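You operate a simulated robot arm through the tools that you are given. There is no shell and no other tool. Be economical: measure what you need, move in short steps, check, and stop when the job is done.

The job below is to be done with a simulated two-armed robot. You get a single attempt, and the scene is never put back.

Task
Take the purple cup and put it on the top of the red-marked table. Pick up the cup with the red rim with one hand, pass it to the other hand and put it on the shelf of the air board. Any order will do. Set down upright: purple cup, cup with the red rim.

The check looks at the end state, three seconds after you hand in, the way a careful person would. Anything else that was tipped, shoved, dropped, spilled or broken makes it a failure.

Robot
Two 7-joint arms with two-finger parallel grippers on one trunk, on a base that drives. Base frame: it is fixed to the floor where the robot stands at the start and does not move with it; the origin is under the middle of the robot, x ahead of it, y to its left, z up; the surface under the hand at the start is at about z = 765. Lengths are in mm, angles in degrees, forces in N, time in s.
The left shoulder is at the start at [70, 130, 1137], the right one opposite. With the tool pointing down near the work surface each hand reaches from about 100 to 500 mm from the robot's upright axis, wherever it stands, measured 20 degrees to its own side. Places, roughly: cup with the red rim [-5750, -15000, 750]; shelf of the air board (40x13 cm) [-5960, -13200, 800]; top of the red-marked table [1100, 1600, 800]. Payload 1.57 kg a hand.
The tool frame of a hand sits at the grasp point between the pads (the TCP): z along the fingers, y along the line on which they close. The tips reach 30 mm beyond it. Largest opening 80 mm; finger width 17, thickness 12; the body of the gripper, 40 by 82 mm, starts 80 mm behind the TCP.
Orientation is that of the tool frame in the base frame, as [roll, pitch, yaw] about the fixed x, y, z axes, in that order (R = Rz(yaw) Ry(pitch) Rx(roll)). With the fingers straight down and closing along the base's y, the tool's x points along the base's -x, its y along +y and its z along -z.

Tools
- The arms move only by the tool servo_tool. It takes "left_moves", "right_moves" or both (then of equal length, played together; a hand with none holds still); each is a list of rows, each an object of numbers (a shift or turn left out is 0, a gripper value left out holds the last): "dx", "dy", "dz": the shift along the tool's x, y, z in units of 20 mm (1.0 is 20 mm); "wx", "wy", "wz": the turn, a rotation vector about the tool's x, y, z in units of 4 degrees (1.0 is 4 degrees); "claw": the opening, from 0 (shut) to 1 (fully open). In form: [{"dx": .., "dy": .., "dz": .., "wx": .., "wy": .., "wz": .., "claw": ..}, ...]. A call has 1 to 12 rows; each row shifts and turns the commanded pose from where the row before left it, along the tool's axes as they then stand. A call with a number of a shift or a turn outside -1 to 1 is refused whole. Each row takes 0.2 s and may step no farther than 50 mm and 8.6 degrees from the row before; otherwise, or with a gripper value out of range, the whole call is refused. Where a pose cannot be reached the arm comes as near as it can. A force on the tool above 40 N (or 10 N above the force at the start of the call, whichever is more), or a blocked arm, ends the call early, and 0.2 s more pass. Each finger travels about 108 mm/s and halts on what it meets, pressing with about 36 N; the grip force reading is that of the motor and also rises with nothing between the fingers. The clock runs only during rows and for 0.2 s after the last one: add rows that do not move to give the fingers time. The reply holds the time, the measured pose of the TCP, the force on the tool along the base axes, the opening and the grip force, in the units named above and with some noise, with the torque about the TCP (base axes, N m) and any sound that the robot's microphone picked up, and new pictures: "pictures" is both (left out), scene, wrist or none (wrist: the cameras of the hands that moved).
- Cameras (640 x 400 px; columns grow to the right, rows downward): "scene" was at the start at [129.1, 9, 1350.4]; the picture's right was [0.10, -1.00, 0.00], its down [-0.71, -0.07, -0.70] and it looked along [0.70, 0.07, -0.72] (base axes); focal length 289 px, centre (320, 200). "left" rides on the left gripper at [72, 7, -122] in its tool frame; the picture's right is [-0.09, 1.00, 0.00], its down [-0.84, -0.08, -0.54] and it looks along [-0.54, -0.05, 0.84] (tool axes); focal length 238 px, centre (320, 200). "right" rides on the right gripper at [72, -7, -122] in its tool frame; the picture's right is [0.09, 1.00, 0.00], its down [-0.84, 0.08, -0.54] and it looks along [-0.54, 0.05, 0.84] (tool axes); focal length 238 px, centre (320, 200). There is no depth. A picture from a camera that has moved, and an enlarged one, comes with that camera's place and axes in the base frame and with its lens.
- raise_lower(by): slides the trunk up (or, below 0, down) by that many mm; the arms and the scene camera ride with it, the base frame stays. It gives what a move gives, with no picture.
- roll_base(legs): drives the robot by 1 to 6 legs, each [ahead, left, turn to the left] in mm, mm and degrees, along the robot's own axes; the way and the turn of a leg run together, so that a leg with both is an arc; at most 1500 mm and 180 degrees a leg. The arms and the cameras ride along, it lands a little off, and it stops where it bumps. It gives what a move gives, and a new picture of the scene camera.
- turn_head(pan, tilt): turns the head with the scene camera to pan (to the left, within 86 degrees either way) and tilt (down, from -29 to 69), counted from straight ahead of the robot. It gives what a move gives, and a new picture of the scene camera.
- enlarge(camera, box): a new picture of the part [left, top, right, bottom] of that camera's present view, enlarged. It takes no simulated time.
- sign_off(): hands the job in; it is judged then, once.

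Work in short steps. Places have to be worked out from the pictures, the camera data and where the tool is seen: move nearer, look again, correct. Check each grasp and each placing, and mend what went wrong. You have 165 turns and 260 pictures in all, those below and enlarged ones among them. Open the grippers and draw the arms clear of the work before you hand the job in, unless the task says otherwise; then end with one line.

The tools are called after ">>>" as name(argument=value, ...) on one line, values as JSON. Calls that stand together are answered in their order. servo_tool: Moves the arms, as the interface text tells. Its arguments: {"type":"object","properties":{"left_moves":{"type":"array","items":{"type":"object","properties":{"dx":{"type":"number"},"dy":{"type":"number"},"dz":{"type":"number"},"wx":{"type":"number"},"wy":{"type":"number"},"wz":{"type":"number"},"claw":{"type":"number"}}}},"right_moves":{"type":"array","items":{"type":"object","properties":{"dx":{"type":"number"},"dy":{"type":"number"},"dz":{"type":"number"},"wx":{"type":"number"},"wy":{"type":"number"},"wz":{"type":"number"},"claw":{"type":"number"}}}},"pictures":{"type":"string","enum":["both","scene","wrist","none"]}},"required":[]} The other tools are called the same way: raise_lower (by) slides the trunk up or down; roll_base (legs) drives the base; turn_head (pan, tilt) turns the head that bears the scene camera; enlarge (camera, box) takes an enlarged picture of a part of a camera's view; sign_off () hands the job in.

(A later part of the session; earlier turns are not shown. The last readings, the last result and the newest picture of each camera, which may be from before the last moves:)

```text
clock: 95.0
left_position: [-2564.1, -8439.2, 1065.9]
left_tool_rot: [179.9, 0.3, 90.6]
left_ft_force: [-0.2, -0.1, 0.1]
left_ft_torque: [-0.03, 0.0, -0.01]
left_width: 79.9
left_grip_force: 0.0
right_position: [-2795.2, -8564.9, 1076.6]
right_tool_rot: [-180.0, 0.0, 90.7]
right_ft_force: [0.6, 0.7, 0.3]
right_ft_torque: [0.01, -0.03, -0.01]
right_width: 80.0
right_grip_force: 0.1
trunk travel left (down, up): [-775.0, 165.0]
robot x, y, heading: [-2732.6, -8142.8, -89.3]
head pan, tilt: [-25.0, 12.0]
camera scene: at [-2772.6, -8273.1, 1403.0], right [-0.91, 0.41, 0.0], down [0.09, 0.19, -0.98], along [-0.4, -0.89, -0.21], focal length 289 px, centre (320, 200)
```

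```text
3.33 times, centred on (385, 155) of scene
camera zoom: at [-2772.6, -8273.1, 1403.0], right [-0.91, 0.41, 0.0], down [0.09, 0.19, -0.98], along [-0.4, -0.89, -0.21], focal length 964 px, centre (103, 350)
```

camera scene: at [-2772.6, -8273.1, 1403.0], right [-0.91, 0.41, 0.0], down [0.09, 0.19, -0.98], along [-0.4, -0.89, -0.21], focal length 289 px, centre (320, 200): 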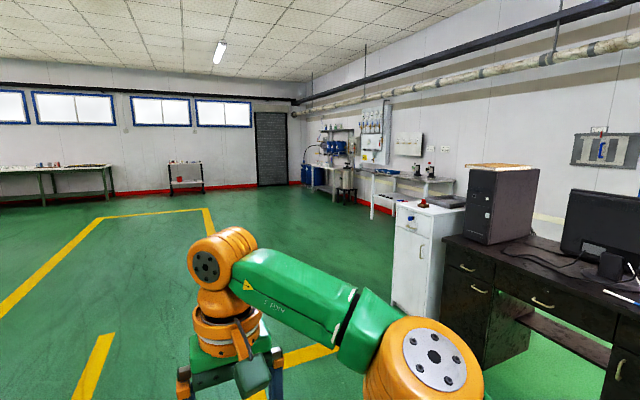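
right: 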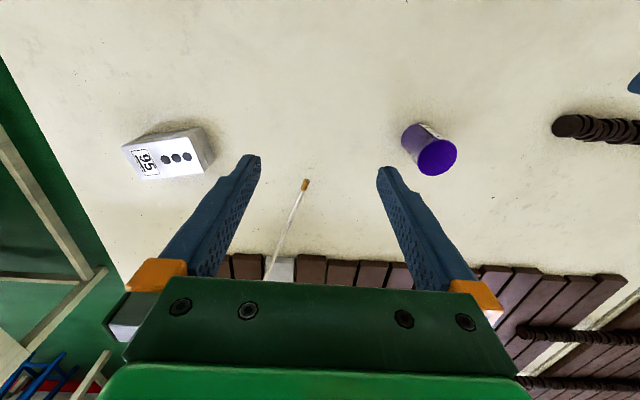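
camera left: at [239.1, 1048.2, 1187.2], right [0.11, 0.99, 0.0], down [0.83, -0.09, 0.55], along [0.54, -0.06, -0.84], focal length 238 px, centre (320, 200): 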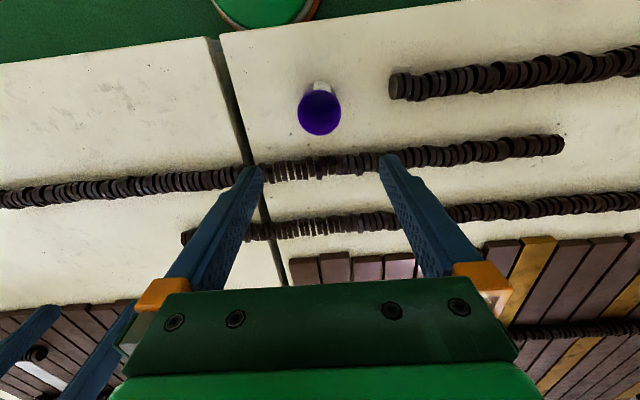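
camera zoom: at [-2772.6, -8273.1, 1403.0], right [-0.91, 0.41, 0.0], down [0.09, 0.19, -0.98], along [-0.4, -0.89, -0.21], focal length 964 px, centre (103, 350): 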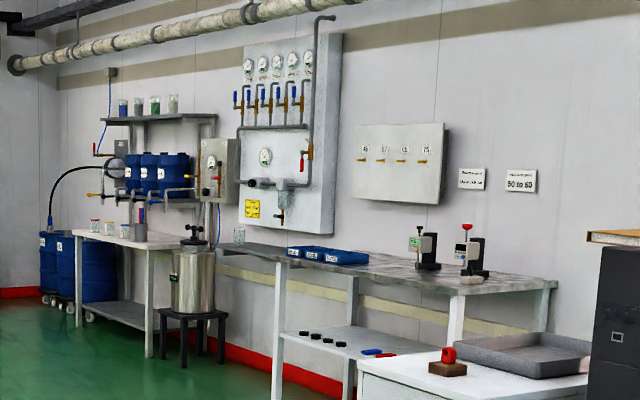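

Get closer: drive further down the aisle, then look right.

>>> roll_base(legs=[[1500, 0, 0], [1500, 0, 0], [1300, 0, 0], [0, 0, -60]])

>>> turn_head(pan=0, tilt=12)

```text
clock: 118.3
left_position: [-3012.2, -12745.2, 1066.0]
left_tool_rot: [179.9, 0.3, 27.8]
left_ft_force: [-0.6, 0.6, -0.4]
left_ft_torque: [0.01, -0.01, -0.01]
left_width: 80.0
left_grip_force: 0.2
right_position: [-3230.0, -12596.6, 1075.1]
right_tool_rot: [180.0, 0.0, 27.9]
right_ft_force: [0.2, -0.9, 1.0]
right_ft_torque: [-0.03, 0.0, 0.0]
right_width: 79.8
right_grip_force: 0.0
trunk travel left (down, up): [-775.0, 165.0]
robot x, y, heading: [-2821.1, -12457.2, -152.0]
head pan, tilt: [-25.0, 12.0]
camera scene: at [-2961.5, -12485.0, 1403.1], right [-0.05, 1.0, 0.0], down [0.21, 0.01, -0.98], along [-0.98, -0.05, -0.21], focal length 289 px, centre (320, 200)
```

scene: 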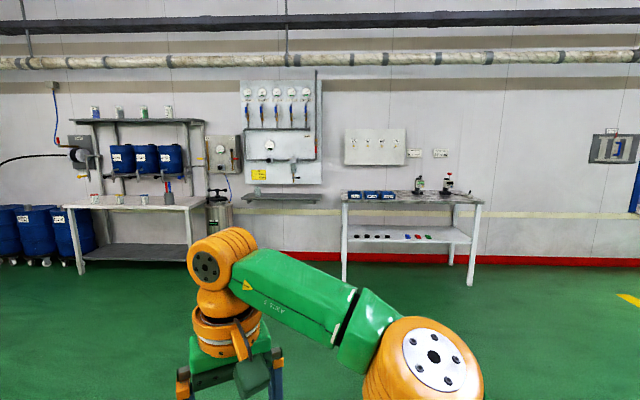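

```text
clock: 119.2
left_position: [-3012.6, -12746.4, 1066.5]
left_tool_rot: [-180.0, 0.2, 27.8]
left_ft_force: [0.5, 0.4, -0.4]
left_ft_torque: [-0.03, -0.01, 0.0]
left_width: 80.1
left_grip_force: 0.0
right_position: [-3229.2, -12596.6, 1075.9]
right_tool_rot: [180.0, 0.0, 27.9]
right_ft_force: [-0.4, -1.6, 0.3]
right_ft_torque: [-0.03, -0.04, -0.02]
right_width: 80.0
right_grip_force: 0.1
trunk travel left (down, up): [-775.0, 165.0]
robot x, y, heading: [-2822.0, -12458.6, -151.9]
head pan, tilt: [0.0, 12.0]
camera scene: at [-2951.1, -12523.4, 1403.1], right [-0.47, 0.88, 0.0], down [0.18, 0.1, -0.98], along [-0.86, -0.46, -0.21], focal length 289 px, centre (320, 200)
```

scene: 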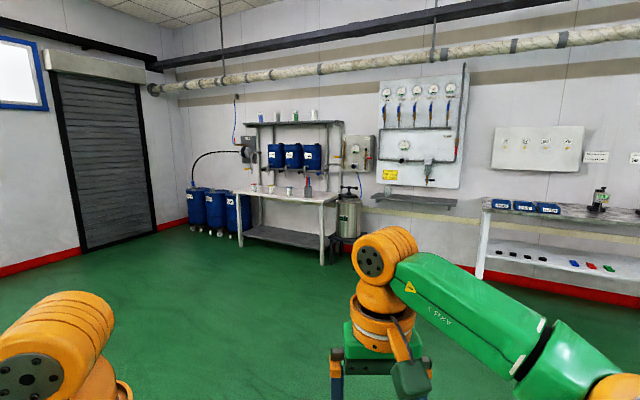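

The air board's shelf is the grey wall ledge (with a jar at one end); cups stand on the bench to its left. I face −x and drive to about [−4500, −14900].

>>> roll_base(legs=[[0, 0, -28], [0, 1500, 0], [0, 950, 0], [1500, 0, 0]])

>>> turn_head(pan=0, tilt=25)

```text
clock: 139.8
left_position: [-4536.6, -15223.3, 1064.2]
left_tool_rot: [-180.0, 0.3, 4.8]
left_ft_force: [-0.4, -0.6, 0.2]
left_ft_torque: [0.0, 0.01, 0.0]
left_width: 80.1
left_grip_force: 0.0
right_position: [-4678.0, -15001.8, 1074.8]
right_tool_rot: [180.0, -0.1, 4.9]
right_ft_force: [0.3, 0.3, -0.3]
right_ft_torque: [0.03, 0.0, -0.03]
right_width: 80.1
right_grip_force: 0.0
trunk travel left (down, up): [-775.0, 165.0]
robot x, y, heading: [-4249.5, -15033.8, -175.3]
head pan, tilt: [0.0, 12.0]
camera scene: at [-4394.5, -15043.4, 1403.1], right [-0.08, 1.0, 0.0], down [0.21, 0.02, -0.98], along [-0.97, -0.08, -0.21], focal length 289 px, centre (320, 200)
```

scene: 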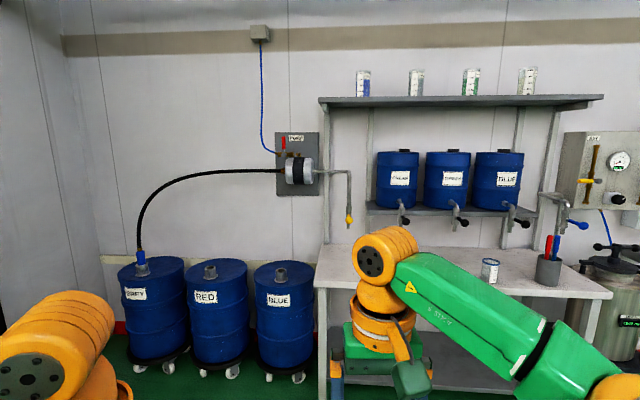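

```text
clock: 140.5
left_position: [-4537.4, -15223.5, 1065.5]
left_tool_rot: [180.0, 0.3, 4.9]
left_ft_force: [0.4, 0.6, 0.3]
left_ft_torque: [-0.01, 0.03, -0.04]
left_width: 80.0
left_grip_force: 0.1
right_position: [-4679.9, -15001.6, 1075.9]
right_tool_rot: [179.9, -0.1, 4.8]
right_ft_force: [0.4, 0.0, 0.0]
right_ft_torque: [0.0, -0.01, 0.0]
right_width: 80.0
right_grip_force: 0.0
trunk travel left (down, up): [-775.0, 165.0]
robot x, y, heading: [-4252.5, -15030.0, -175.2]
head pan, tilt: [0.0, 25.0]
camera scene: at [-4394.0, -15043.3, 1382.0], right [-0.08, 1.0, 0.0], down [0.42, 0.04, -0.91], along [-0.9, -0.08, -0.42], focal length 289 px, centre (320, 200)
```

scene: 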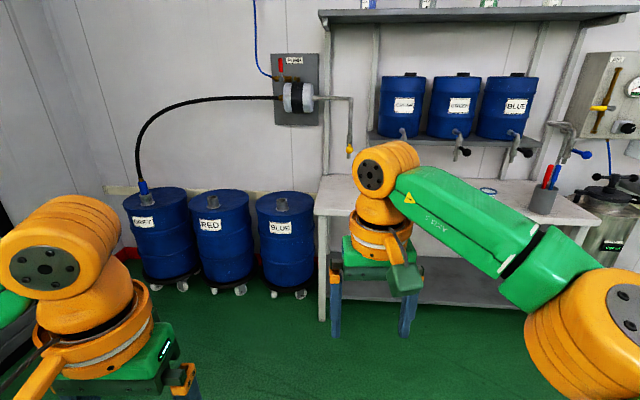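

The right arm hides the cup. Straighten and move nearer, then look down between the arms.

>>> roll_base(legs=[[0, 0, -4.8], [600, 0, 0]])

>>> turn_head(pan=12, tilt=32)

```text
clock: 144.3
left_position: [-5136.6, -15199.0, 1067.2]
left_tool_rot: [-180.0, 0.4, 0.0]
left_ft_force: [-0.4, 0.4, -0.6]
left_ft_torque: [-0.01, 0.05, 0.01]
left_width: 80.0
left_grip_force: 0.1
right_position: [-5258.3, -14966.0, 1075.3]
right_tool_rot: [-180.0, 0.0, -0.1]
right_ft_force: [-0.2, -0.4, 0.3]
right_ft_torque: [0.03, -0.02, 0.0]
right_width: 80.1
right_grip_force: 0.1
trunk travel left (down, up): [-775.0, 165.0]
robot x, y, heading: [-4833.5, -15033.6, 179.9]
head pan, tilt: [0.0, 25.0]
camera scene: at [-4977.4, -15031.4, 1382.1], right [0.0, 1.0, 0.0], down [0.42, 0.0, -0.91], along [-0.91, 0.0, -0.42], focal length 289 px, centre (320, 200)
```

scene: 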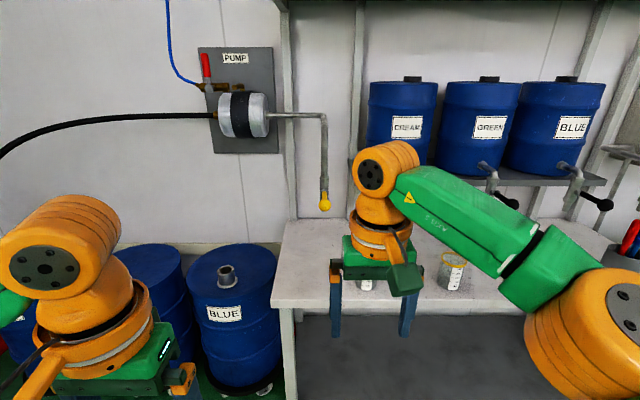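

```text
clock: 145.1
left_position: [-5136.4, -15199.5, 1066.6]
left_tool_rot: [-180.0, 0.3, 0.1]
left_ft_force: [-0.2, 0.5, 0.3]
left_ft_torque: [-0.02, 0.01, -0.01]
left_width: 80.1
left_grip_force: 0.0
right_position: [-5259.6, -14965.7, 1076.2]
right_tool_rot: [179.9, -0.1, 0.0]
right_ft_force: [-0.1, -0.8, 0.3]
right_ft_torque: [0.0, 0.01, 0.03]
right_width: 80.0
right_grip_force: 0.0
trunk travel left (down, up): [-775.0, 165.0]
robot x, y, heading: [-4834.5, -15034.7, 180.0]
head pan, tilt: [12.0, 32.0]
camera scene: at [-4974.4, -15050.0, 1370.9], right [-0.21, 0.98, 0.0], down [0.52, 0.11, -0.85], along [-0.83, -0.18, -0.53], focal length 289 px, centre (320, 200)
```

scene: 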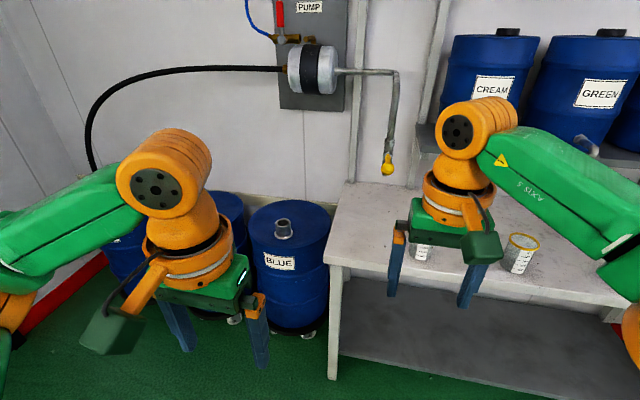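

The red-rim cup is likely the one behind the right gripper, at ≈ [−5665, −14887]; the yellow-rim one is ≈ 265 mm to the right. Retract the right hand and approach.

>>> servo_tool(right_moves=[{"dx": 1}, {"dx": 1}, {"dx": 1}, {"dx": 1}, {"dx": 1}, {"dx": 1}], pictures="none")

>>> roll_base(legs=[[350, 0, 0]])

>>> turn_head(pan=-5, tilt=42)

```text
clock: 146.5
left_position: [-5137.4, -15198.2, 1065.5]
left_tool_rot: [179.9, 0.2, -0.1]
left_ft_force: [-0.8, -0.3, 0.0]
left_ft_torque: [0.01, 0.01, 0.0]
left_width: 79.9
left_grip_force: 0.1
right_position: [-5138.9, -14964.4, 1076.4]
right_tool_rot: [-180.0, 0.0, 0.0]
right_ft_force: [-0.3, 0.2, -0.5]
right_ft_torque: [-0.01, 0.02, -0.01]
right_width: 80.0
right_grip_force: 0.0
trunk travel left (down, up): [-775.0, 165.0]
robot x, y, heading: [-4832.0, -15030.7, 180.0]
head pan, tilt: [12.0, 32.0]
```

```text
clock: 148.8
left_position: [-5487.7, -15198.6, 1067.2]
left_tool_rot: [180.0, 0.4, 0.0]
left_ft_force: [0.4, 0.1, 0.1]
left_ft_torque: [0.01, 0.04, 0.01]
left_width: 80.1
left_grip_force: 0.1
right_position: [-5490.2, -14964.0, 1077.8]
right_tool_rot: [-180.0, -0.1, 0.0]
right_ft_force: [-0.5, -0.3, -0.3]
right_ft_torque: [-0.04, 0.01, -0.02]
right_width: 80.1
right_grip_force: 0.0
trunk travel left (down, up): [-775.0, 165.0]
robot x, y, heading: [-5184.0, -15028.6, -180.0]
head pan, tilt: [12.0, 32.0]
camera scene: at [-5324.0, -15050.1, 1371.1], right [-0.21, 0.98, 0.0], down [0.52, 0.11, -0.85], along [-0.83, -0.18, -0.53], focal length 289 px, centre (320, 200)
```

scene: 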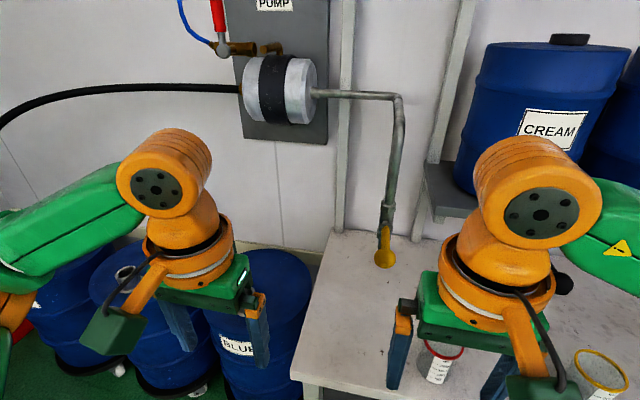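

```text
clock: 149.6
left_position: [-5488.3, -15198.7, 1066.4]
left_tool_rot: [180.0, 0.3, -0.1]
left_ft_force: [0.3, -0.6, 0.3]
left_ft_torque: [-0.02, 0.02, 0.0]
left_width: 79.9
left_grip_force: 0.0
right_position: [-5492.0, -14962.7, 1076.2]
right_tool_rot: [180.0, -0.1, -0.1]
right_ft_force: [-0.5, -0.5, -0.3]
right_ft_torque: [-0.02, -0.02, 0.01]
right_width: 79.8
right_grip_force: 0.0
trunk travel left (down, up): [-775.0, 165.0]
robot x, y, heading: [-5187.2, -15029.5, -179.9]
head pan, tilt: [-5.0, 42.0]
camera scene: at [-5322.0, -15024.3, 1355.7], right [0.09, 1.0, 0.0], down [0.67, -0.06, -0.74], along [-0.74, 0.06, -0.67], focal length 289 px, centre (320, 200)
```

scene: 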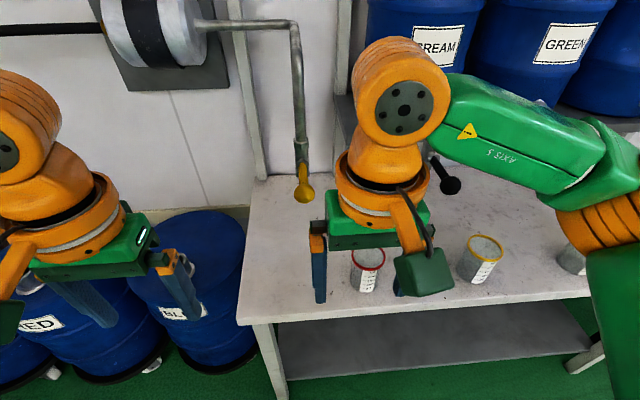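

Red-rim cup confirmed at ≈ [−5690, −14890], rim z ≈ 842. Move 100 mm nearer and bring the right hand to above it, stepwise; there are taps behind, so I look first.

>>> roll_base(legs=[[100, 0, 0]])

>>> servo_tool(right_moves=[{"dy": 0.85}, {"dy": 0.85}, {"dy": 0.85}, {"dy": 0.85}, {}], pictures="both")

```text
clock: 150.7
left_position: [-5584.5, -15199.4, 1067.2]
left_tool_rot: [-180.0, 0.5, 0.0]
left_ft_force: [-0.1, 0.3, -0.1]
left_ft_torque: [0.01, 0.04, 0.02]
left_width: 80.1
left_grip_force: 0.0
right_position: [-5586.9, -14964.8, 1077.2]
right_tool_rot: [180.0, 0.0, 0.1]
right_ft_force: [0.8, 0.3, 0.3]
right_ft_torque: [0.02, 0.02, -0.02]
right_width: 80.1
right_grip_force: 0.1
trunk travel left (down, up): [-775.0, 165.0]
robot x, y, heading: [-5285.7, -15035.4, -179.9]
head pan, tilt: [-5.0, 42.0]
camera scene: at [-5416.1, -15024.4, 1356.1], right [0.09, 1.0, 0.0], down [0.66, -0.06, -0.74], along [-0.74, 0.06, -0.67], focal length 289 px, centre (320, 200)
```

scene: 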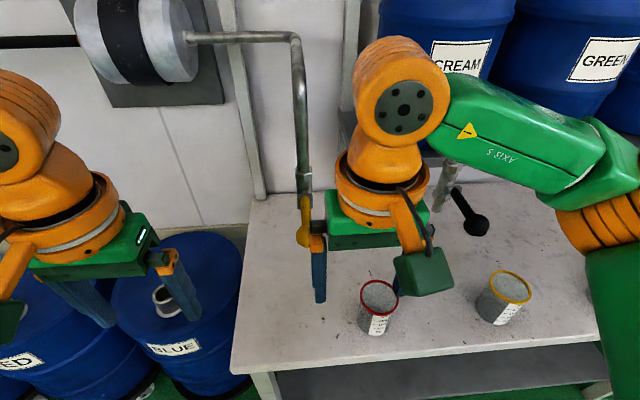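

```text
clock: 151.9
left_position: [-5586.6, -15198.7, 1067.4]
left_tool_rot: [-180.0, 0.3, 0.0]
left_ft_force: [-1.2, 0.6, 0.0]
left_ft_torque: [-0.02, -0.02, 0.02]
left_width: 80.0
left_grip_force: 0.0
right_position: [-5589.4, -15031.2, 1076.8]
right_tool_rot: [180.0, 0.1, 0.1]
right_ft_force: [-0.1, 0.7, -0.4]
right_ft_torque: [-0.02, -0.02, -0.02]
right_width: 80.2
right_grip_force: 0.1
trunk travel left (down, up): [-775.0, 165.0]
robot x, y, heading: [-5284.2, -15031.7, -180.0]
head pan, tilt: [-5.0, 42.0]
camera scene: at [-5419.5, -15024.2, 1355.7], right [0.09, 1.0, 0.0], down [0.67, -0.06, -0.74], along [-0.74, 0.06, -0.67], focal length 289 px, centre (320, 200)
camera right: at [-5516.4, -15023.8, 1199.3], right [0.09, -1.0, 0.0], down [-0.84, -0.08, 0.54], along [-0.54, -0.05, -0.84], focal length 238 px, centre (320, 200)
```

scene: 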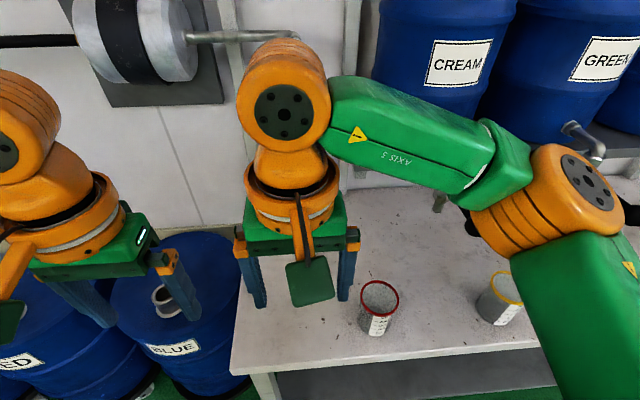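
right: 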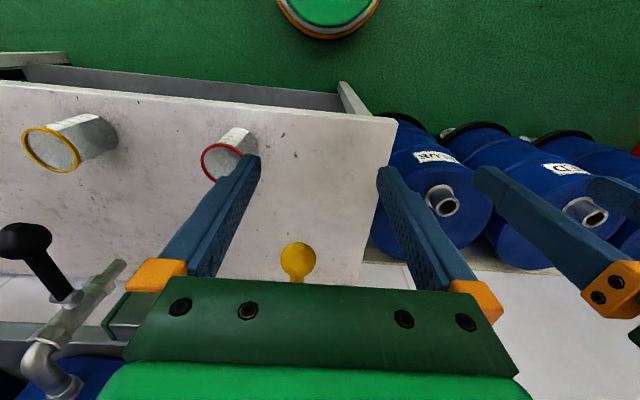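

Sign slip: tool y points to −y now. Nearby obstacles: pump tap tip ≈ [−5732, −15020, 995], black tap handle ≈ [−5700, −14760, 1031]; the cup lies midway. Move the hand to y ≈ −14892 and partly ahead, then look.

>>> servo_tool(right_moves=[{"dy": -1}, {"dy": -1}, {"dy": -1}, {"dy": -1}, {"dy": -1}, {"dy": -1}, {"dy": -0.95}, {"dx": -0.8}, {"dx": -0.8}, {}], pictures="both")

```text
clock: 154.1
left_position: [-5587.1, -15199.6, 1066.6]
left_tool_rot: [180.0, 0.3, 0.0]
left_ft_force: [-0.2, 0.7, -0.1]
left_ft_torque: [0.01, 0.01, 0.0]
left_width: 79.9
left_grip_force: 0.3
right_position: [-5619.8, -14895.4, 1078.8]
right_tool_rot: [-180.0, 0.0, 0.0]
right_ft_force: [-0.9, -0.6, 0.5]
right_ft_torque: [0.0, 0.0, -0.02]
right_width: 80.1
right_grip_force: 0.0
trunk travel left (down, up): [-775.0, 165.0]
robot x, y, heading: [-5285.2, -15029.4, -180.2]
head pan, tilt: [-5.0, 42.0]
camera scene: at [-5419.3, -15024.0, 1355.7], right [0.09, 1.0, 0.0], down [0.67, -0.06, -0.74], along [-0.74, 0.06, -0.67], focal length 289 px, centre (320, 200)
camera right: at [-5548.1, -14887.6, 1200.9], right [0.09, -1.0, 0.0], down [-0.84, -0.08, 0.54], along [-0.54, -0.05, -0.84], focal length 238 px, centre (320, 200)
```

scene: 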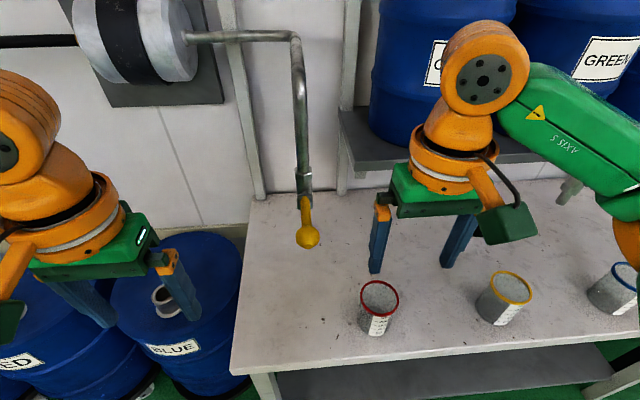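
right: 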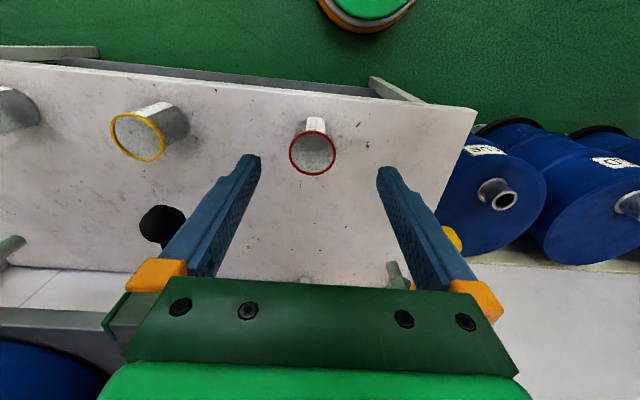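

Rim centre triangulates to ≈ [−5693, −14888, 844]. The rim looks wide (~73 mm); enlarge to measure cup shape.

>>> enlarge(camera="scene", box=[335, 265, 425, 350])

>>> enlarge(camera="right", box=[262, 100, 362, 190])

```text
4.71 times, centred on (380, 308) of scene
camera zoom: at [-5419.3, -15024.0, 1355.7], right [0.09, 1.0, 0.0], down [0.67, -0.06, -0.74], along [-0.74, 0.06, -0.67], focal length 1361 px, centre (38, -306)
```

zoom: 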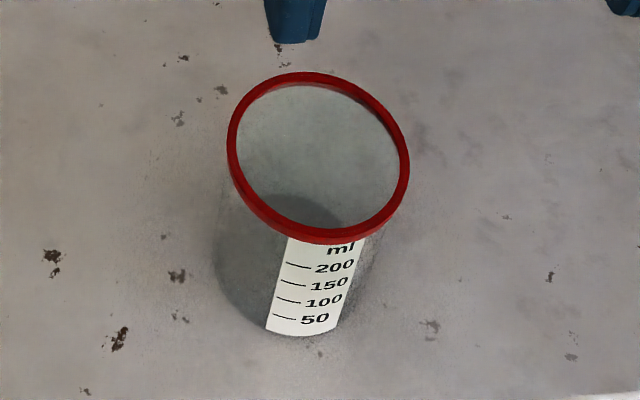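

```text
4.44 times, centred on (312, 145) of right
camera zoom: at [-5548.1, -14887.6, 1200.9], right [0.09, -1.0, 0.0], down [-0.84, -0.08, 0.54], along [-0.54, -0.05, -0.84], focal length 1059 px, centre (356, 444)
```

zoom: 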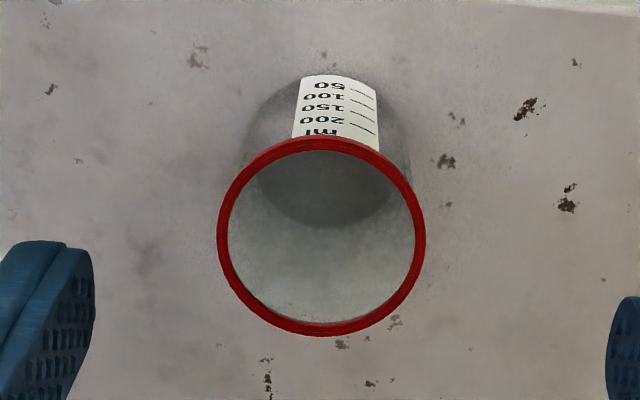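

The cup is glass, ≈ 67 mm body, ≈ 74 mm rim, ≈ 93 mm tall: too wide to come over the rim safely. Plan: right hand takes it low on the body with fingers nearly level (20° down), left hand later takes it higher up at a right angle. Back off to make room and pitch the right hand up.

>>> roll_base(legs=[[-220, 0, 0]])

>>> servo_tool(right_moves=[{"wy": -1, "dx": -0.63}, {"wy": -1, "dx": -0.63}, {"wy": -1, "dx": -0.63}, {"wy": -1, "dx": -0.63}, {"wy": -1, "dx": -0.63}, {"wy": -1, "dx": -0.63}, {"wy": -1, "dx": -0.63}, {"wy": -1, "dx": -0.63}, {"wy": -1, "dx": -0.63}, {}], pictures="scene")

```text
clock: 155.8
left_position: [-5366.2, -15198.9, 1065.7]
left_tool_rot: [179.9, 0.2, 0.2]
left_ft_force: [-0.4, -0.3, -0.5]
left_ft_torque: [0.01, -0.03, -0.01]
left_width: 80.0
left_grip_force: 0.0
right_position: [-5402.8, -14894.9, 1078.7]
right_tool_rot: [180.0, -0.3, 0.2]
right_ft_force: [-0.2, 0.1, -0.3]
right_ft_torque: [-0.02, -0.01, 0.02]
right_width: 79.9
right_grip_force: 0.1
trunk travel left (down, up): [-775.0, 165.0]
robot x, y, heading: [-5063.7, -15033.8, -179.4]
head pan, tilt: [-5.0, 42.0]
camera scene: at [-5200.9, -15024.2, 1355.4], right [0.08, 1.0, 0.0], down [0.67, -0.05, -0.74], along [-0.74, 0.06, -0.67], focal length 289 px, centre (320, 200)
```

scene: 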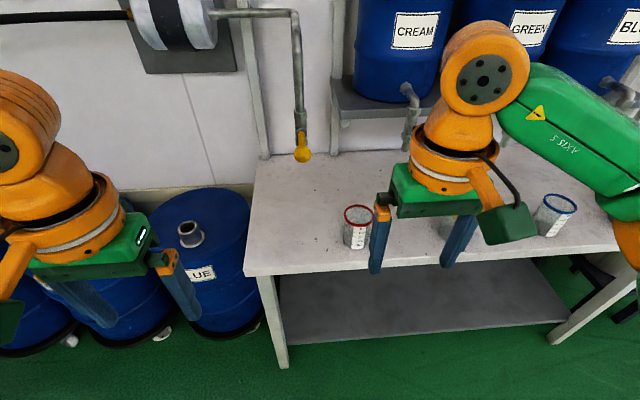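

```text
clock: 158.0
left_position: [-5364.2, -15199.8, 1066.2]
left_tool_rot: [179.9, 0.2, 0.2]
left_ft_force: [0.2, 0.5, 0.7]
left_ft_torque: [-0.01, 0.01, 0.03]
left_width: 80.2
left_grip_force: 0.0
right_position: [-5509.0, -14897.2, 1106.3]
right_tool_rot: [-179.9, 36.0, 0.4]
right_ft_force: [0.1, -0.8, 0.3]
right_ft_torque: [0.01, 0.0, -0.04]
right_width: 80.2
right_grip_force: 0.0
trunk travel left (down, up): [-775.0, 165.0]
robot x, y, heading: [-5063.0, -15031.8, -179.6]
head pan, tilt: [-5.0, 42.0]
camera scene: at [-5198.3, -15024.2, 1355.7], right [0.08, 1.0, 0.0], down [0.67, -0.05, -0.74], along [-0.74, 0.06, -0.67], focal length 289 px, centre (320, 200)
```

scene: 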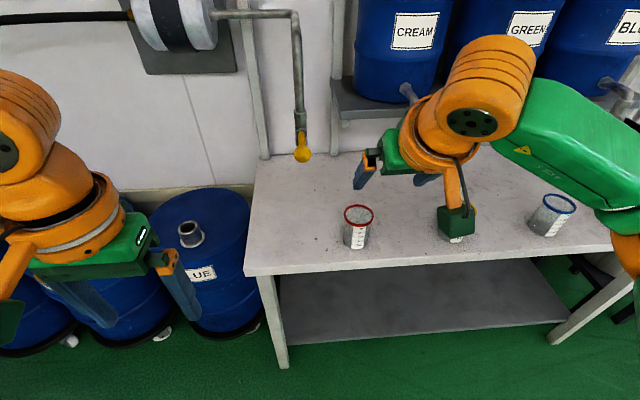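

Works well. Continue to ≈ 70°, then lower the trunk so the arm stays comfortable.

>>> servo_tool(right_moves=[{"wy": -1, "dx": -0.5}, {"wy": -1, "dx": -0.5}, {"wy": -1, "dx": -0.5}, {"wy": -1, "dx": -0.5}, {"wy": -1, "dx": -0.5}, {"wy": -1, "dx": -0.5}, {"wy": -1, "dx": -0.5}, {"wy": -1, "dx": -0.5}, {"wy": -0.5, "dx": -0.25}, {}], pictures="none")

>>> raise_lower(by=-250)

>>> turn_head(pan=-12, tilt=30)

```text
clock: 160.2
left_position: [-5364.9, -15199.9, 1066.3]
left_tool_rot: [-179.9, 0.3, 0.2]
left_ft_force: [0.4, -0.8, -0.5]
left_ft_torque: [-0.01, -0.02, 0.03]
left_width: 79.8
left_grip_force: 0.1
right_position: [-5562.0, -14895.2, 1175.5]
right_tool_rot: [-179.9, 70.1, 0.4]
right_ft_force: [0.4, 0.0, 0.5]
right_ft_torque: [0.01, -0.03, 0.0]
right_width: 80.0
right_grip_force: 0.1
trunk travel left (down, up): [-775.0, 165.0]
robot x, y, heading: [-5062.3, -15030.0, -179.8]
head pan, tilt: [-5.0, 42.0]
```

```text
clock: 162.8
left_position: [-5364.4, -15200.9, 816.1]
left_tool_rot: [179.9, 0.4, 0.2]
left_ft_force: [-0.4, 0.4, -0.5]
left_ft_torque: [0.0, -0.04, -0.01]
left_width: 80.2
left_grip_force: 0.1
right_position: [-5561.5, -14894.9, 925.2]
right_tool_rot: [-180.0, 70.0, 0.4]
right_ft_force: [-0.2, 0.4, 0.6]
right_ft_torque: [0.0, -0.03, -0.02]
right_width: 80.0
right_grip_force: 0.0
trunk travel left (down, up): [-525.0, 415.0]
robot x, y, heading: [-5060.4, -15033.9, -179.8]
head pan, tilt: [-5.0, 42.0]
```

```text
clock: 163.5
left_position: [-5365.3, -15199.3, 816.2]
left_tool_rot: [180.0, 0.3, 0.1]
left_ft_force: [1.0, 0.3, 0.2]
left_ft_torque: [0.02, -0.01, 0.01]
left_width: 80.5
left_grip_force: 0.1
right_position: [-5561.9, -14894.7, 924.8]
right_tool_rot: [179.9, 69.9, 0.4]
right_ft_force: [-0.3, -0.2, 0.3]
right_ft_torque: [-0.01, 0.02, 0.0]
right_width: 80.0
right_grip_force: 0.2
trunk travel left (down, up): [-525.0, 415.0]
robot x, y, heading: [-5063.9, -15030.5, -179.7]
head pan, tilt: [-12.0, 30.0]
camera scene: at [-5203.5, -15012.7, 1123.9], right [0.2, 0.98, 0.0], down [0.49, -0.1, -0.87], along [-0.85, 0.18, -0.5], focal length 289 px, centre (320, 200)
```

scene: 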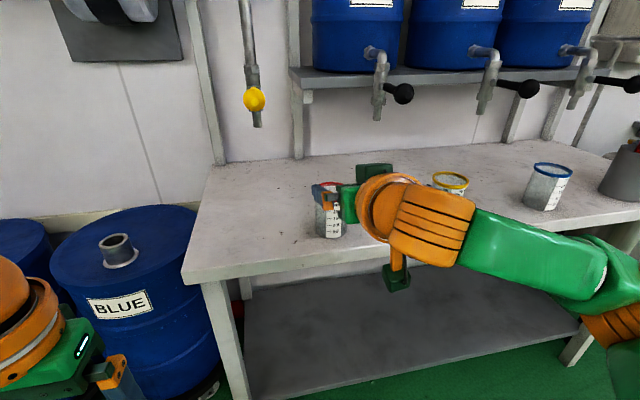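

Get the right wrist view for a fine fix on the cup.

>>> servo_tool(right_moves=[{}], pictures="wrist")

>>> enlarge(camera="scene", box=[290, 160, 420, 250])

```text
clock: 163.9
left_position: [-5365.1, -15199.2, 816.3]
left_tool_rot: [-180.0, 0.3, 0.2]
left_ft_force: [-0.5, -0.4, 0.3]
left_ft_torque: [-0.02, -0.02, -0.02]
left_width: 80.2
left_grip_force: 0.1
right_position: [-5562.1, -14895.3, 925.2]
right_tool_rot: [180.0, 69.9, 0.4]
right_ft_force: [0.1, -0.1, 0.2]
right_ft_torque: [0.04, -0.01, -0.01]
right_width: 79.9
right_grip_force: 0.1
trunk travel left (down, up): [-525.0, 415.0]
robot x, y, heading: [-5064.9, -15029.1, -179.7]
head pan, tilt: [-12.0, 30.0]
camera right: at [-5421.1, -14887.3, 899.3], right [0.04, -1.0, -0.09], down [0.22, -0.08, 0.97], along [-0.97, -0.06, 0.22], focal length 238 px, centre (320, 200)
```

right: 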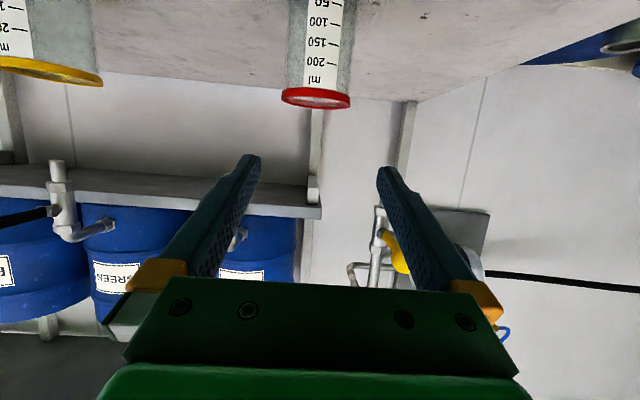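

```text
4.44 times, centred on (355, 205) of scene
camera zoom: at [-5203.5, -15012.7, 1124.0], right [0.2, 0.98, 0.0], down [0.49, -0.1, -0.87], along [-0.85, 0.18, -0.5], focal length 1285 px, centre (164, 178)
```

zoom: 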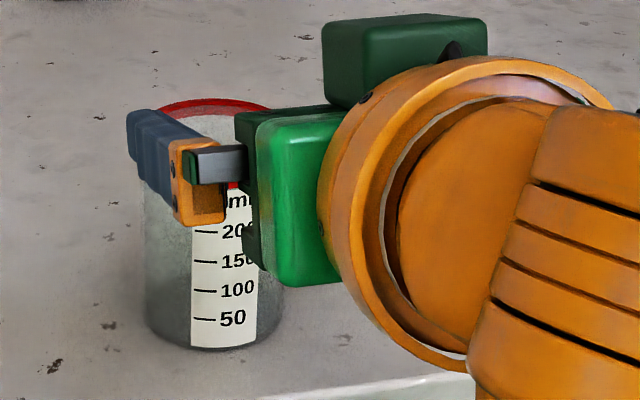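

Cup centre y ≈ −14889.5, rim top ≈ 847. I descend in front of the bench to TCP z ≈ 788 with a 6 mm y correction, and check alignment.

>>> servo_tool(right_moves=[{"dx": 0.805, "dz": 0.293, "dy": -0.036}, {"dx": 0.805, "dz": 0.293, "dy": -0.036}, {"dx": 0.805, "dz": 0.293, "dy": -0.036}, {"dx": 0.805, "dz": 0.293, "dy": -0.036}, {"dx": 0.805, "dz": 0.293, "dy": -0.036}, {"dx": 0.805, "dz": 0.293, "dy": -0.036}, {"dx": 0.805, "dz": 0.293, "dy": -0.036}, {"dx": 0.805, "dz": 0.293, "dy": -0.036}, {}], pictures="both")

```text
clock: 165.9
left_position: [-5365.2, -15198.5, 816.7]
left_tool_rot: [-180.0, 0.4, 0.3]
left_ft_force: [-0.4, -0.6, -0.2]
left_ft_torque: [0.0, 0.02, 0.01]
left_width: 79.9
left_grip_force: 0.1
right_position: [-5563.3, -14886.8, 786.9]
right_tool_rot: [179.8, 70.0, 0.1]
right_ft_force: [0.7, 0.0, -0.1]
right_ft_torque: [0.01, 0.0, -0.02]
right_width: 80.0
right_grip_force: 0.0
trunk travel left (down, up): [-525.0, 415.0]
robot x, y, heading: [-5065.2, -15030.9, -179.8]
head pan, tilt: [-12.0, 30.0]
camera scene: at [-5203.6, -15012.2, 1124.0], right [0.2, 0.98, 0.0], down [0.49, -0.1, -0.87], along [-0.85, 0.18, -0.5], focal length 289 px, centre (320, 200)
camera right: at [-5422.3, -14879.6, 762.5], right [0.04, -1.0, -0.09], down [0.22, -0.08, 0.97], along [-0.97, -0.05, 0.22], focal length 238 px, centre (320, 200)
```

scene: 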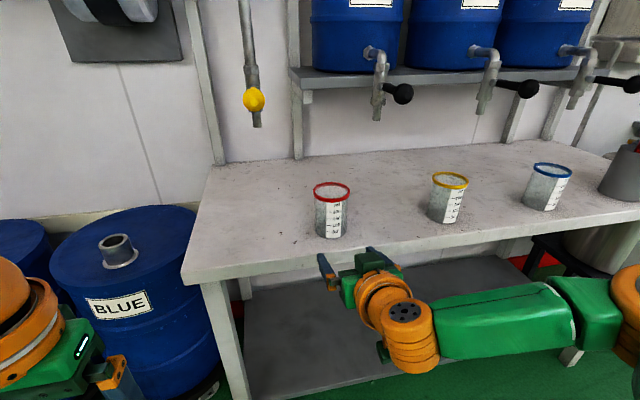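
right: 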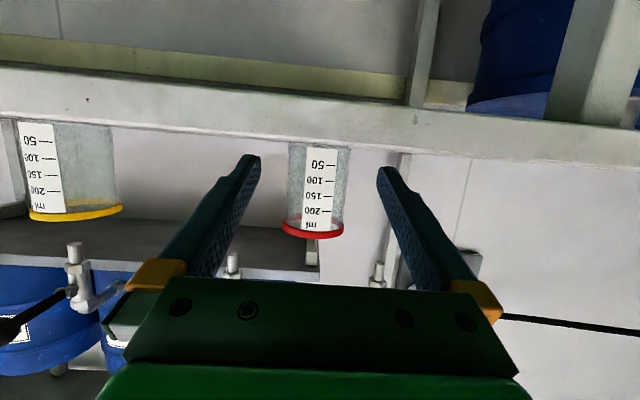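

Bench top ≈ 757, cup rim top ≈ 853, TCP at 787 (30 above the bench); lateral error ≈ 2 mm. Advance halfway and check.

>>> servo_tool(right_moves=[{"dx": -0.269, "dz": 0.74, "dy": 0.09}, {"dx": -0.269, "dz": 0.74}, {"dx": -0.269, "dz": 0.74}, {"dx": -0.269, "dz": 0.74}, {}], pictures="both")

```text
clock: 167.1
left_position: [-5363.4, -15200.6, 815.3]
left_tool_rot: [180.0, 0.3, 0.2]
left_ft_force: [-0.1, -1.2, 0.1]
left_ft_torque: [-0.01, -0.01, -0.01]
left_width: 80.1
left_grip_force: 0.0
right_position: [-5626.2, -14891.1, 788.8]
right_tool_rot: [180.0, 70.0, 0.4]
right_ft_force: [0.1, -1.0, -0.5]
right_ft_torque: [0.02, -0.02, 0.0]
right_width: 80.1
right_grip_force: 0.1
trunk travel left (down, up): [-525.0, 415.0]
robot x, y, heading: [-5060.9, -15032.1, -179.9]
head pan, tilt: [-12.0, 30.0]
camera scene: at [-5203.3, -15012.6, 1124.0], right [0.2, 0.98, 0.0], down [0.49, -0.1, -0.87], along [-0.85, 0.18, -0.5], focal length 289 px, centre (320, 200)
camera right: at [-5485.8, -14882.8, 762.3], right [0.04, -1.0, -0.09], down [0.22, -0.08, 0.97], along [-0.97, -0.06, 0.22], focal length 238 px, centre (320, 200)
```

scene: 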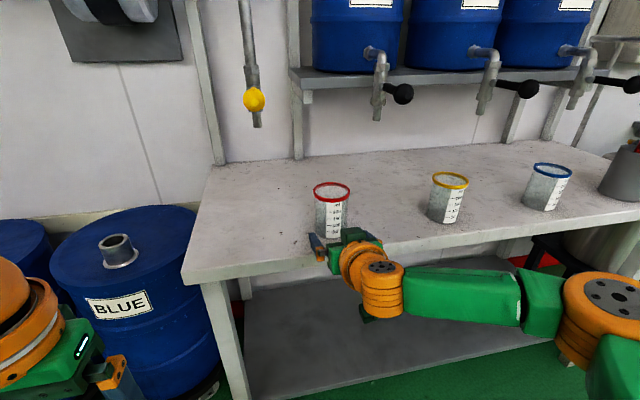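
right: 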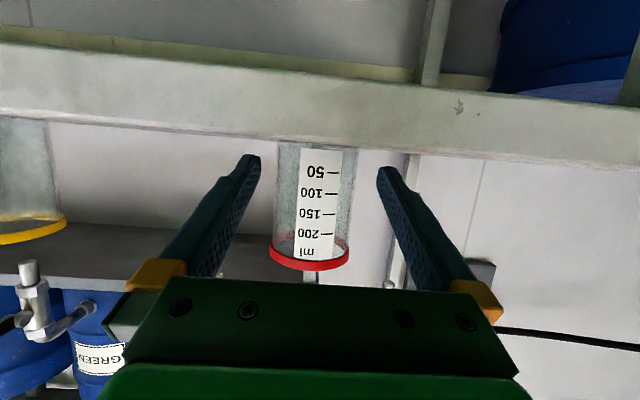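

Aligned within ~3 mm. Advance the remaining 64 mm with a small correction.

>>> servo_tool(right_moves=[{"dx": -0.269, "dz": 0.74, "dy": -0.1}, {"dx": -0.269, "dz": 0.74}, {"dx": -0.269, "dz": 0.74}, {"dx": -0.269, "dz": 0.74}, {}], pictures="both")

```text
clock: 168.3
left_position: [-5364.2, -15200.0, 816.2]
left_tool_rot: [-180.0, 0.3, 0.1]
left_ft_force: [-0.1, -0.5, 0.0]
left_ft_torque: [0.0, 0.03, -0.03]
left_width: 79.9
left_grip_force: 0.2
right_position: [-5687.5, -14889.9, 789.0]
right_tool_rot: [-179.9, 69.9, 0.4]
right_ft_force: [0.2, -0.2, -0.1]
right_ft_torque: [0.02, -0.02, -0.05]
right_width: 80.0
right_grip_force: 0.0
trunk travel left (down, up): [-525.0, 415.0]
robot x, y, heading: [-5062.5, -15034.4, -180.0]
head pan, tilt: [-12.0, 30.0]
camera scene: at [-5203.4, -15012.6, 1124.0], right [0.2, 0.98, 0.0], down [0.49, -0.1, -0.87], along [-0.85, 0.18, -0.5], focal length 289 px, centre (320, 200)
camera right: at [-5547.7, -14882.2, 763.4], right [0.04, -1.0, -0.09], down [0.22, -0.08, 0.97], along [-0.97, -0.06, 0.22], focal length 238 px, centre (320, 200)
```

scene: 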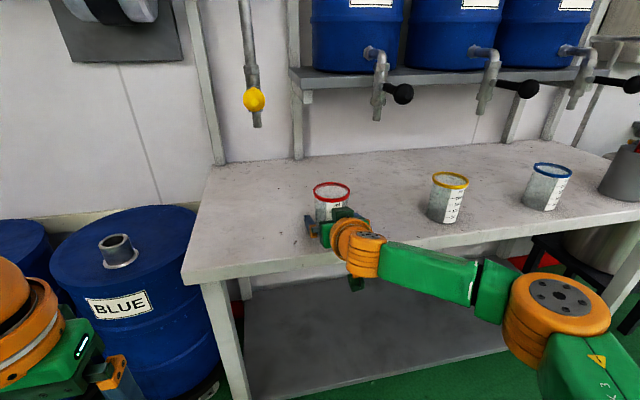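
right: 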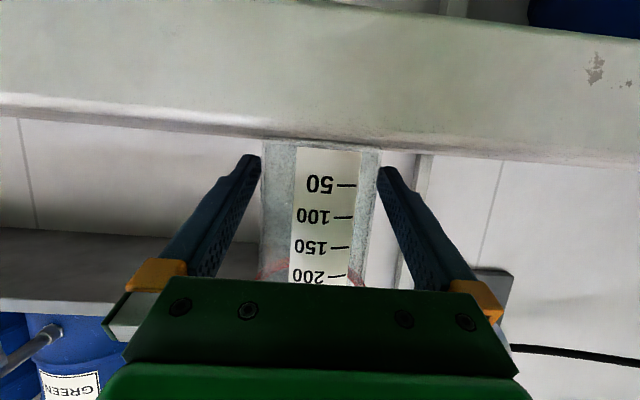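

The cup sits centred between the pads at the TCP depth. Close.

>>> servo_tool(right_moves=[{"claw": 0.6}, {"claw": 0.6}, {"claw": 0.6}, {"claw": 0.6}], pictures="wrist")

```text
clock: 169.3
left_position: [-5364.9, -15198.9, 816.8]
left_tool_rot: [180.0, 0.3, 0.1]
left_ft_force: [-1.2, 0.4, -0.3]
left_ft_torque: [0.01, -0.01, 0.03]
left_width: 79.9
left_grip_force: 0.0
right_position: [-5687.3, -14888.6, 787.2]
right_tool_rot: [-180.0, 69.9, 0.3]
right_ft_force: [0.0, -0.1, -1.2]
right_ft_torque: [-0.02, 0.0, 0.02]
right_width: 67.3
right_grip_force: 36.0
trunk travel left (down, up): [-525.0, 415.0]
robot x, y, heading: [-5060.9, -15029.2, -179.8]
head pan, tilt: [-12.0, 30.0]
camera right: at [-5547.6, -14882.2, 763.4], right [0.04, -1.0, -0.09], down [0.22, -0.08, 0.97], along [-0.97, -0.06, 0.22], focal length 238 px, centre (320, 200)
```

right: 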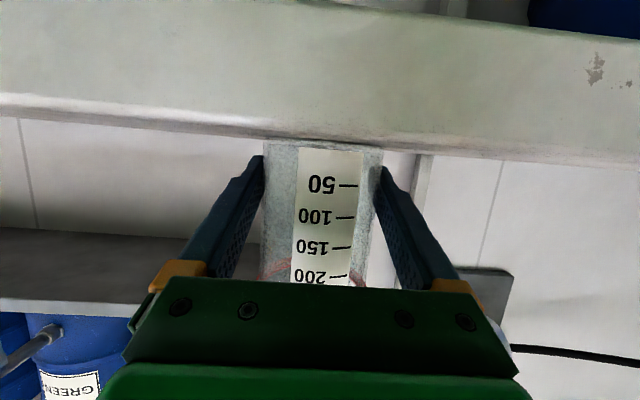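

Held at 67.3 mm, 36 N. Lift 80 mm straight up.

>>> servo_tool(right_moves=[{"dx": -0.4, "dz": -0.146}, {"dx": -0.75, "dz": -0.274}, {"dx": -0.75, "dz": -0.274}, {"dx": -0.75, "dz": -0.274}, {"dx": -0.75, "dz": -0.274}, {"dx": -0.4, "dz": -0.146}, {}], pictures="both")

```text
clock: 170.9
left_position: [-5365.7, -15198.3, 815.6]
left_tool_rot: [-179.9, 0.3, 0.2]
left_ft_force: [-0.4, 0.3, 0.2]
left_ft_torque: [0.0, -0.07, -0.02]
left_width: 79.8
left_grip_force: 0.0
right_position: [-5690.2, -14890.6, 867.7]
right_tool_rot: [-180.0, 69.9, 0.3]
right_ft_force: [0.0, 0.7, -0.8]
right_ft_torque: [-0.01, -0.01, 0.01]
right_width: 67.6
right_grip_force: 35.7
trunk travel left (down, up): [-525.0, 415.0]
robot x, y, heading: [-5062.0, -15031.8, -179.5]
head pan, tilt: [-12.0, 30.0]
camera scene: at [-5203.7, -15012.6, 1124.0], right [0.2, 0.98, 0.0], down [0.49, -0.1, -0.87], along [-0.85, 0.18, -0.5], focal length 289 px, centre (320, 200)
camera right: at [-5549.7, -14881.8, 842.7], right [0.04, -1.0, -0.09], down [0.22, -0.08, 0.97], along [-0.97, -0.06, 0.22], focal length 238 px, centre (320, 200)
```

scene: 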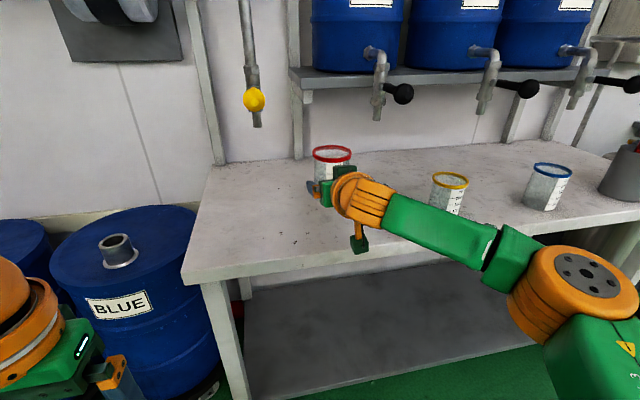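
right: 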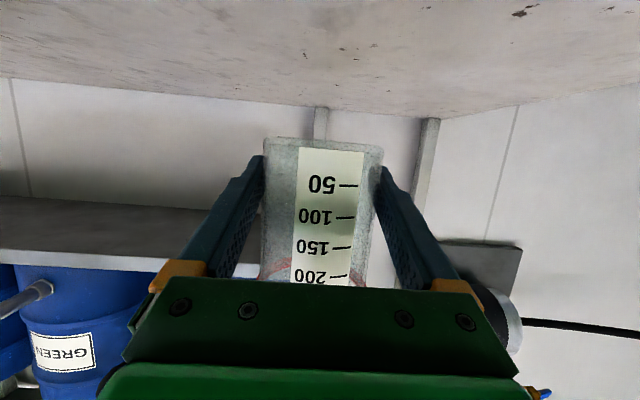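

Cup lifted level. Back the robot away from the bench, then bring the cup in front of the trunk.

>>> roll_base(legs=[[-650, 0, 0]])

>>> servo_tool(right_moves=[{"dx": 0.338, "dy": 0.783, "dz": -0.93}, {"dx": 0.338, "dy": 0.783, "dz": -0.93}, {"dx": 0.338, "dy": 0.783, "dz": -0.93}, {"dx": 0.338, "dy": 0.783, "dz": -0.93}, {"dx": 0.338, "dy": 0.783, "dz": -0.93}, {"dx": 0.338, "dy": 0.783, "dz": -0.93}, {"dx": 0.338, "dy": 0.783, "dz": -0.93}, {"dx": 0.338, "dy": 0.783, "dz": -0.93}, {}], pictures="none")

>>> turn_head(pan=0, tilt=45)

```text
clock: 174.6
left_position: [-4696.7, -15195.5, 815.1]
left_tool_rot: [179.9, 0.3, 1.8]
left_ft_force: [0.4, 0.4, -1.3]
left_ft_torque: [-0.02, -0.03, 0.01]
left_width: 79.9
left_grip_force: 0.1
right_position: [-5028.6, -14894.3, 869.3]
right_tool_rot: [180.0, 70.0, 2.0]
right_ft_force: [-0.6, -0.4, -1.2]
right_ft_torque: [0.02, -0.01, -0.01]
right_width: 67.3
right_grip_force: 35.8
trunk travel left (down, up): [-525.0, 415.0]
robot x, y, heading: [-4399.1, -15021.9, -178.0]
head pan, tilt: [-12.0, 30.0]
camera scene: at [-4539.8, -15003.7, 1124.0], right [0.17, 0.98, 0.0], down [0.49, -0.09, -0.87], along [-0.85, 0.15, -0.5], focal length 289 px, centre (320, 200)
```

scene: 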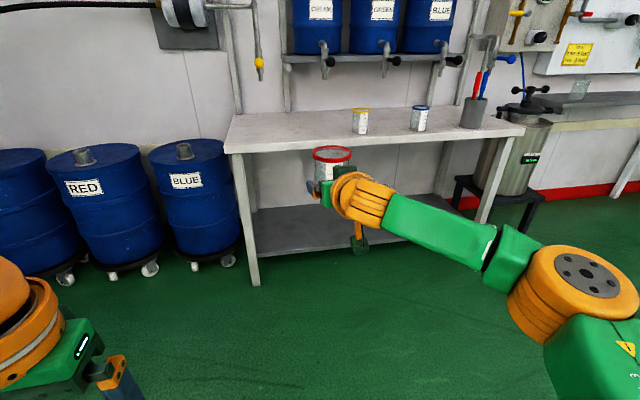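

```text
clock: 176.6
left_position: [-4695.5, -15193.1, 815.8]
left_tool_rot: [180.0, 0.3, 1.9]
left_ft_force: [0.1, 0.1, 0.2]
left_ft_torque: [0.0, -0.01, 0.02]
left_width: 80.1
left_grip_force: 0.1
right_position: [-4866.6, -15017.4, 866.3]
right_tool_rot: [-179.9, 70.1, 1.9]
right_ft_force: [-0.4, 0.4, -0.7]
right_ft_torque: [0.02, 0.02, -0.03]
right_width: 67.3
right_grip_force: 35.6
trunk travel left (down, up): [-525.0, 415.0]
robot x, y, heading: [-4396.3, -15019.6, -178.1]
head pan, tilt: [-12.0, 30.0]
```

```text
clock: 177.4
left_position: [-4696.5, -15195.0, 814.9]
left_tool_rot: [-180.0, 0.3, 1.9]
left_ft_force: [-1.9, 0.0, 1.2]
left_ft_torque: [-0.01, -0.01, 0.02]
left_width: 79.9
left_grip_force: 0.0
right_position: [-4866.5, -15016.4, 865.7]
right_tool_rot: [180.0, 69.8, 2.0]
right_ft_force: [-0.8, -0.7, -1.2]
right_ft_torque: [0.01, 0.02, 0.01]
right_width: 67.5
right_grip_force: 35.9
trunk travel left (down, up): [-525.0, 415.0]
robot x, y, heading: [-4397.3, -15019.2, -178.0]
head pan, tilt: [0.0, 45.0]
camera scene: at [-4532.0, -15022.2, 1101.4], right [-0.03, 1.0, 0.0], down [0.71, 0.02, -0.71], along [-0.71, -0.02, -0.71], focal length 289 px, centre (320, 200)
```

scene: 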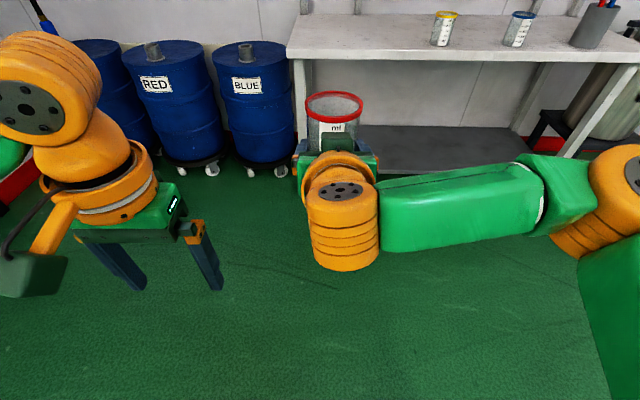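

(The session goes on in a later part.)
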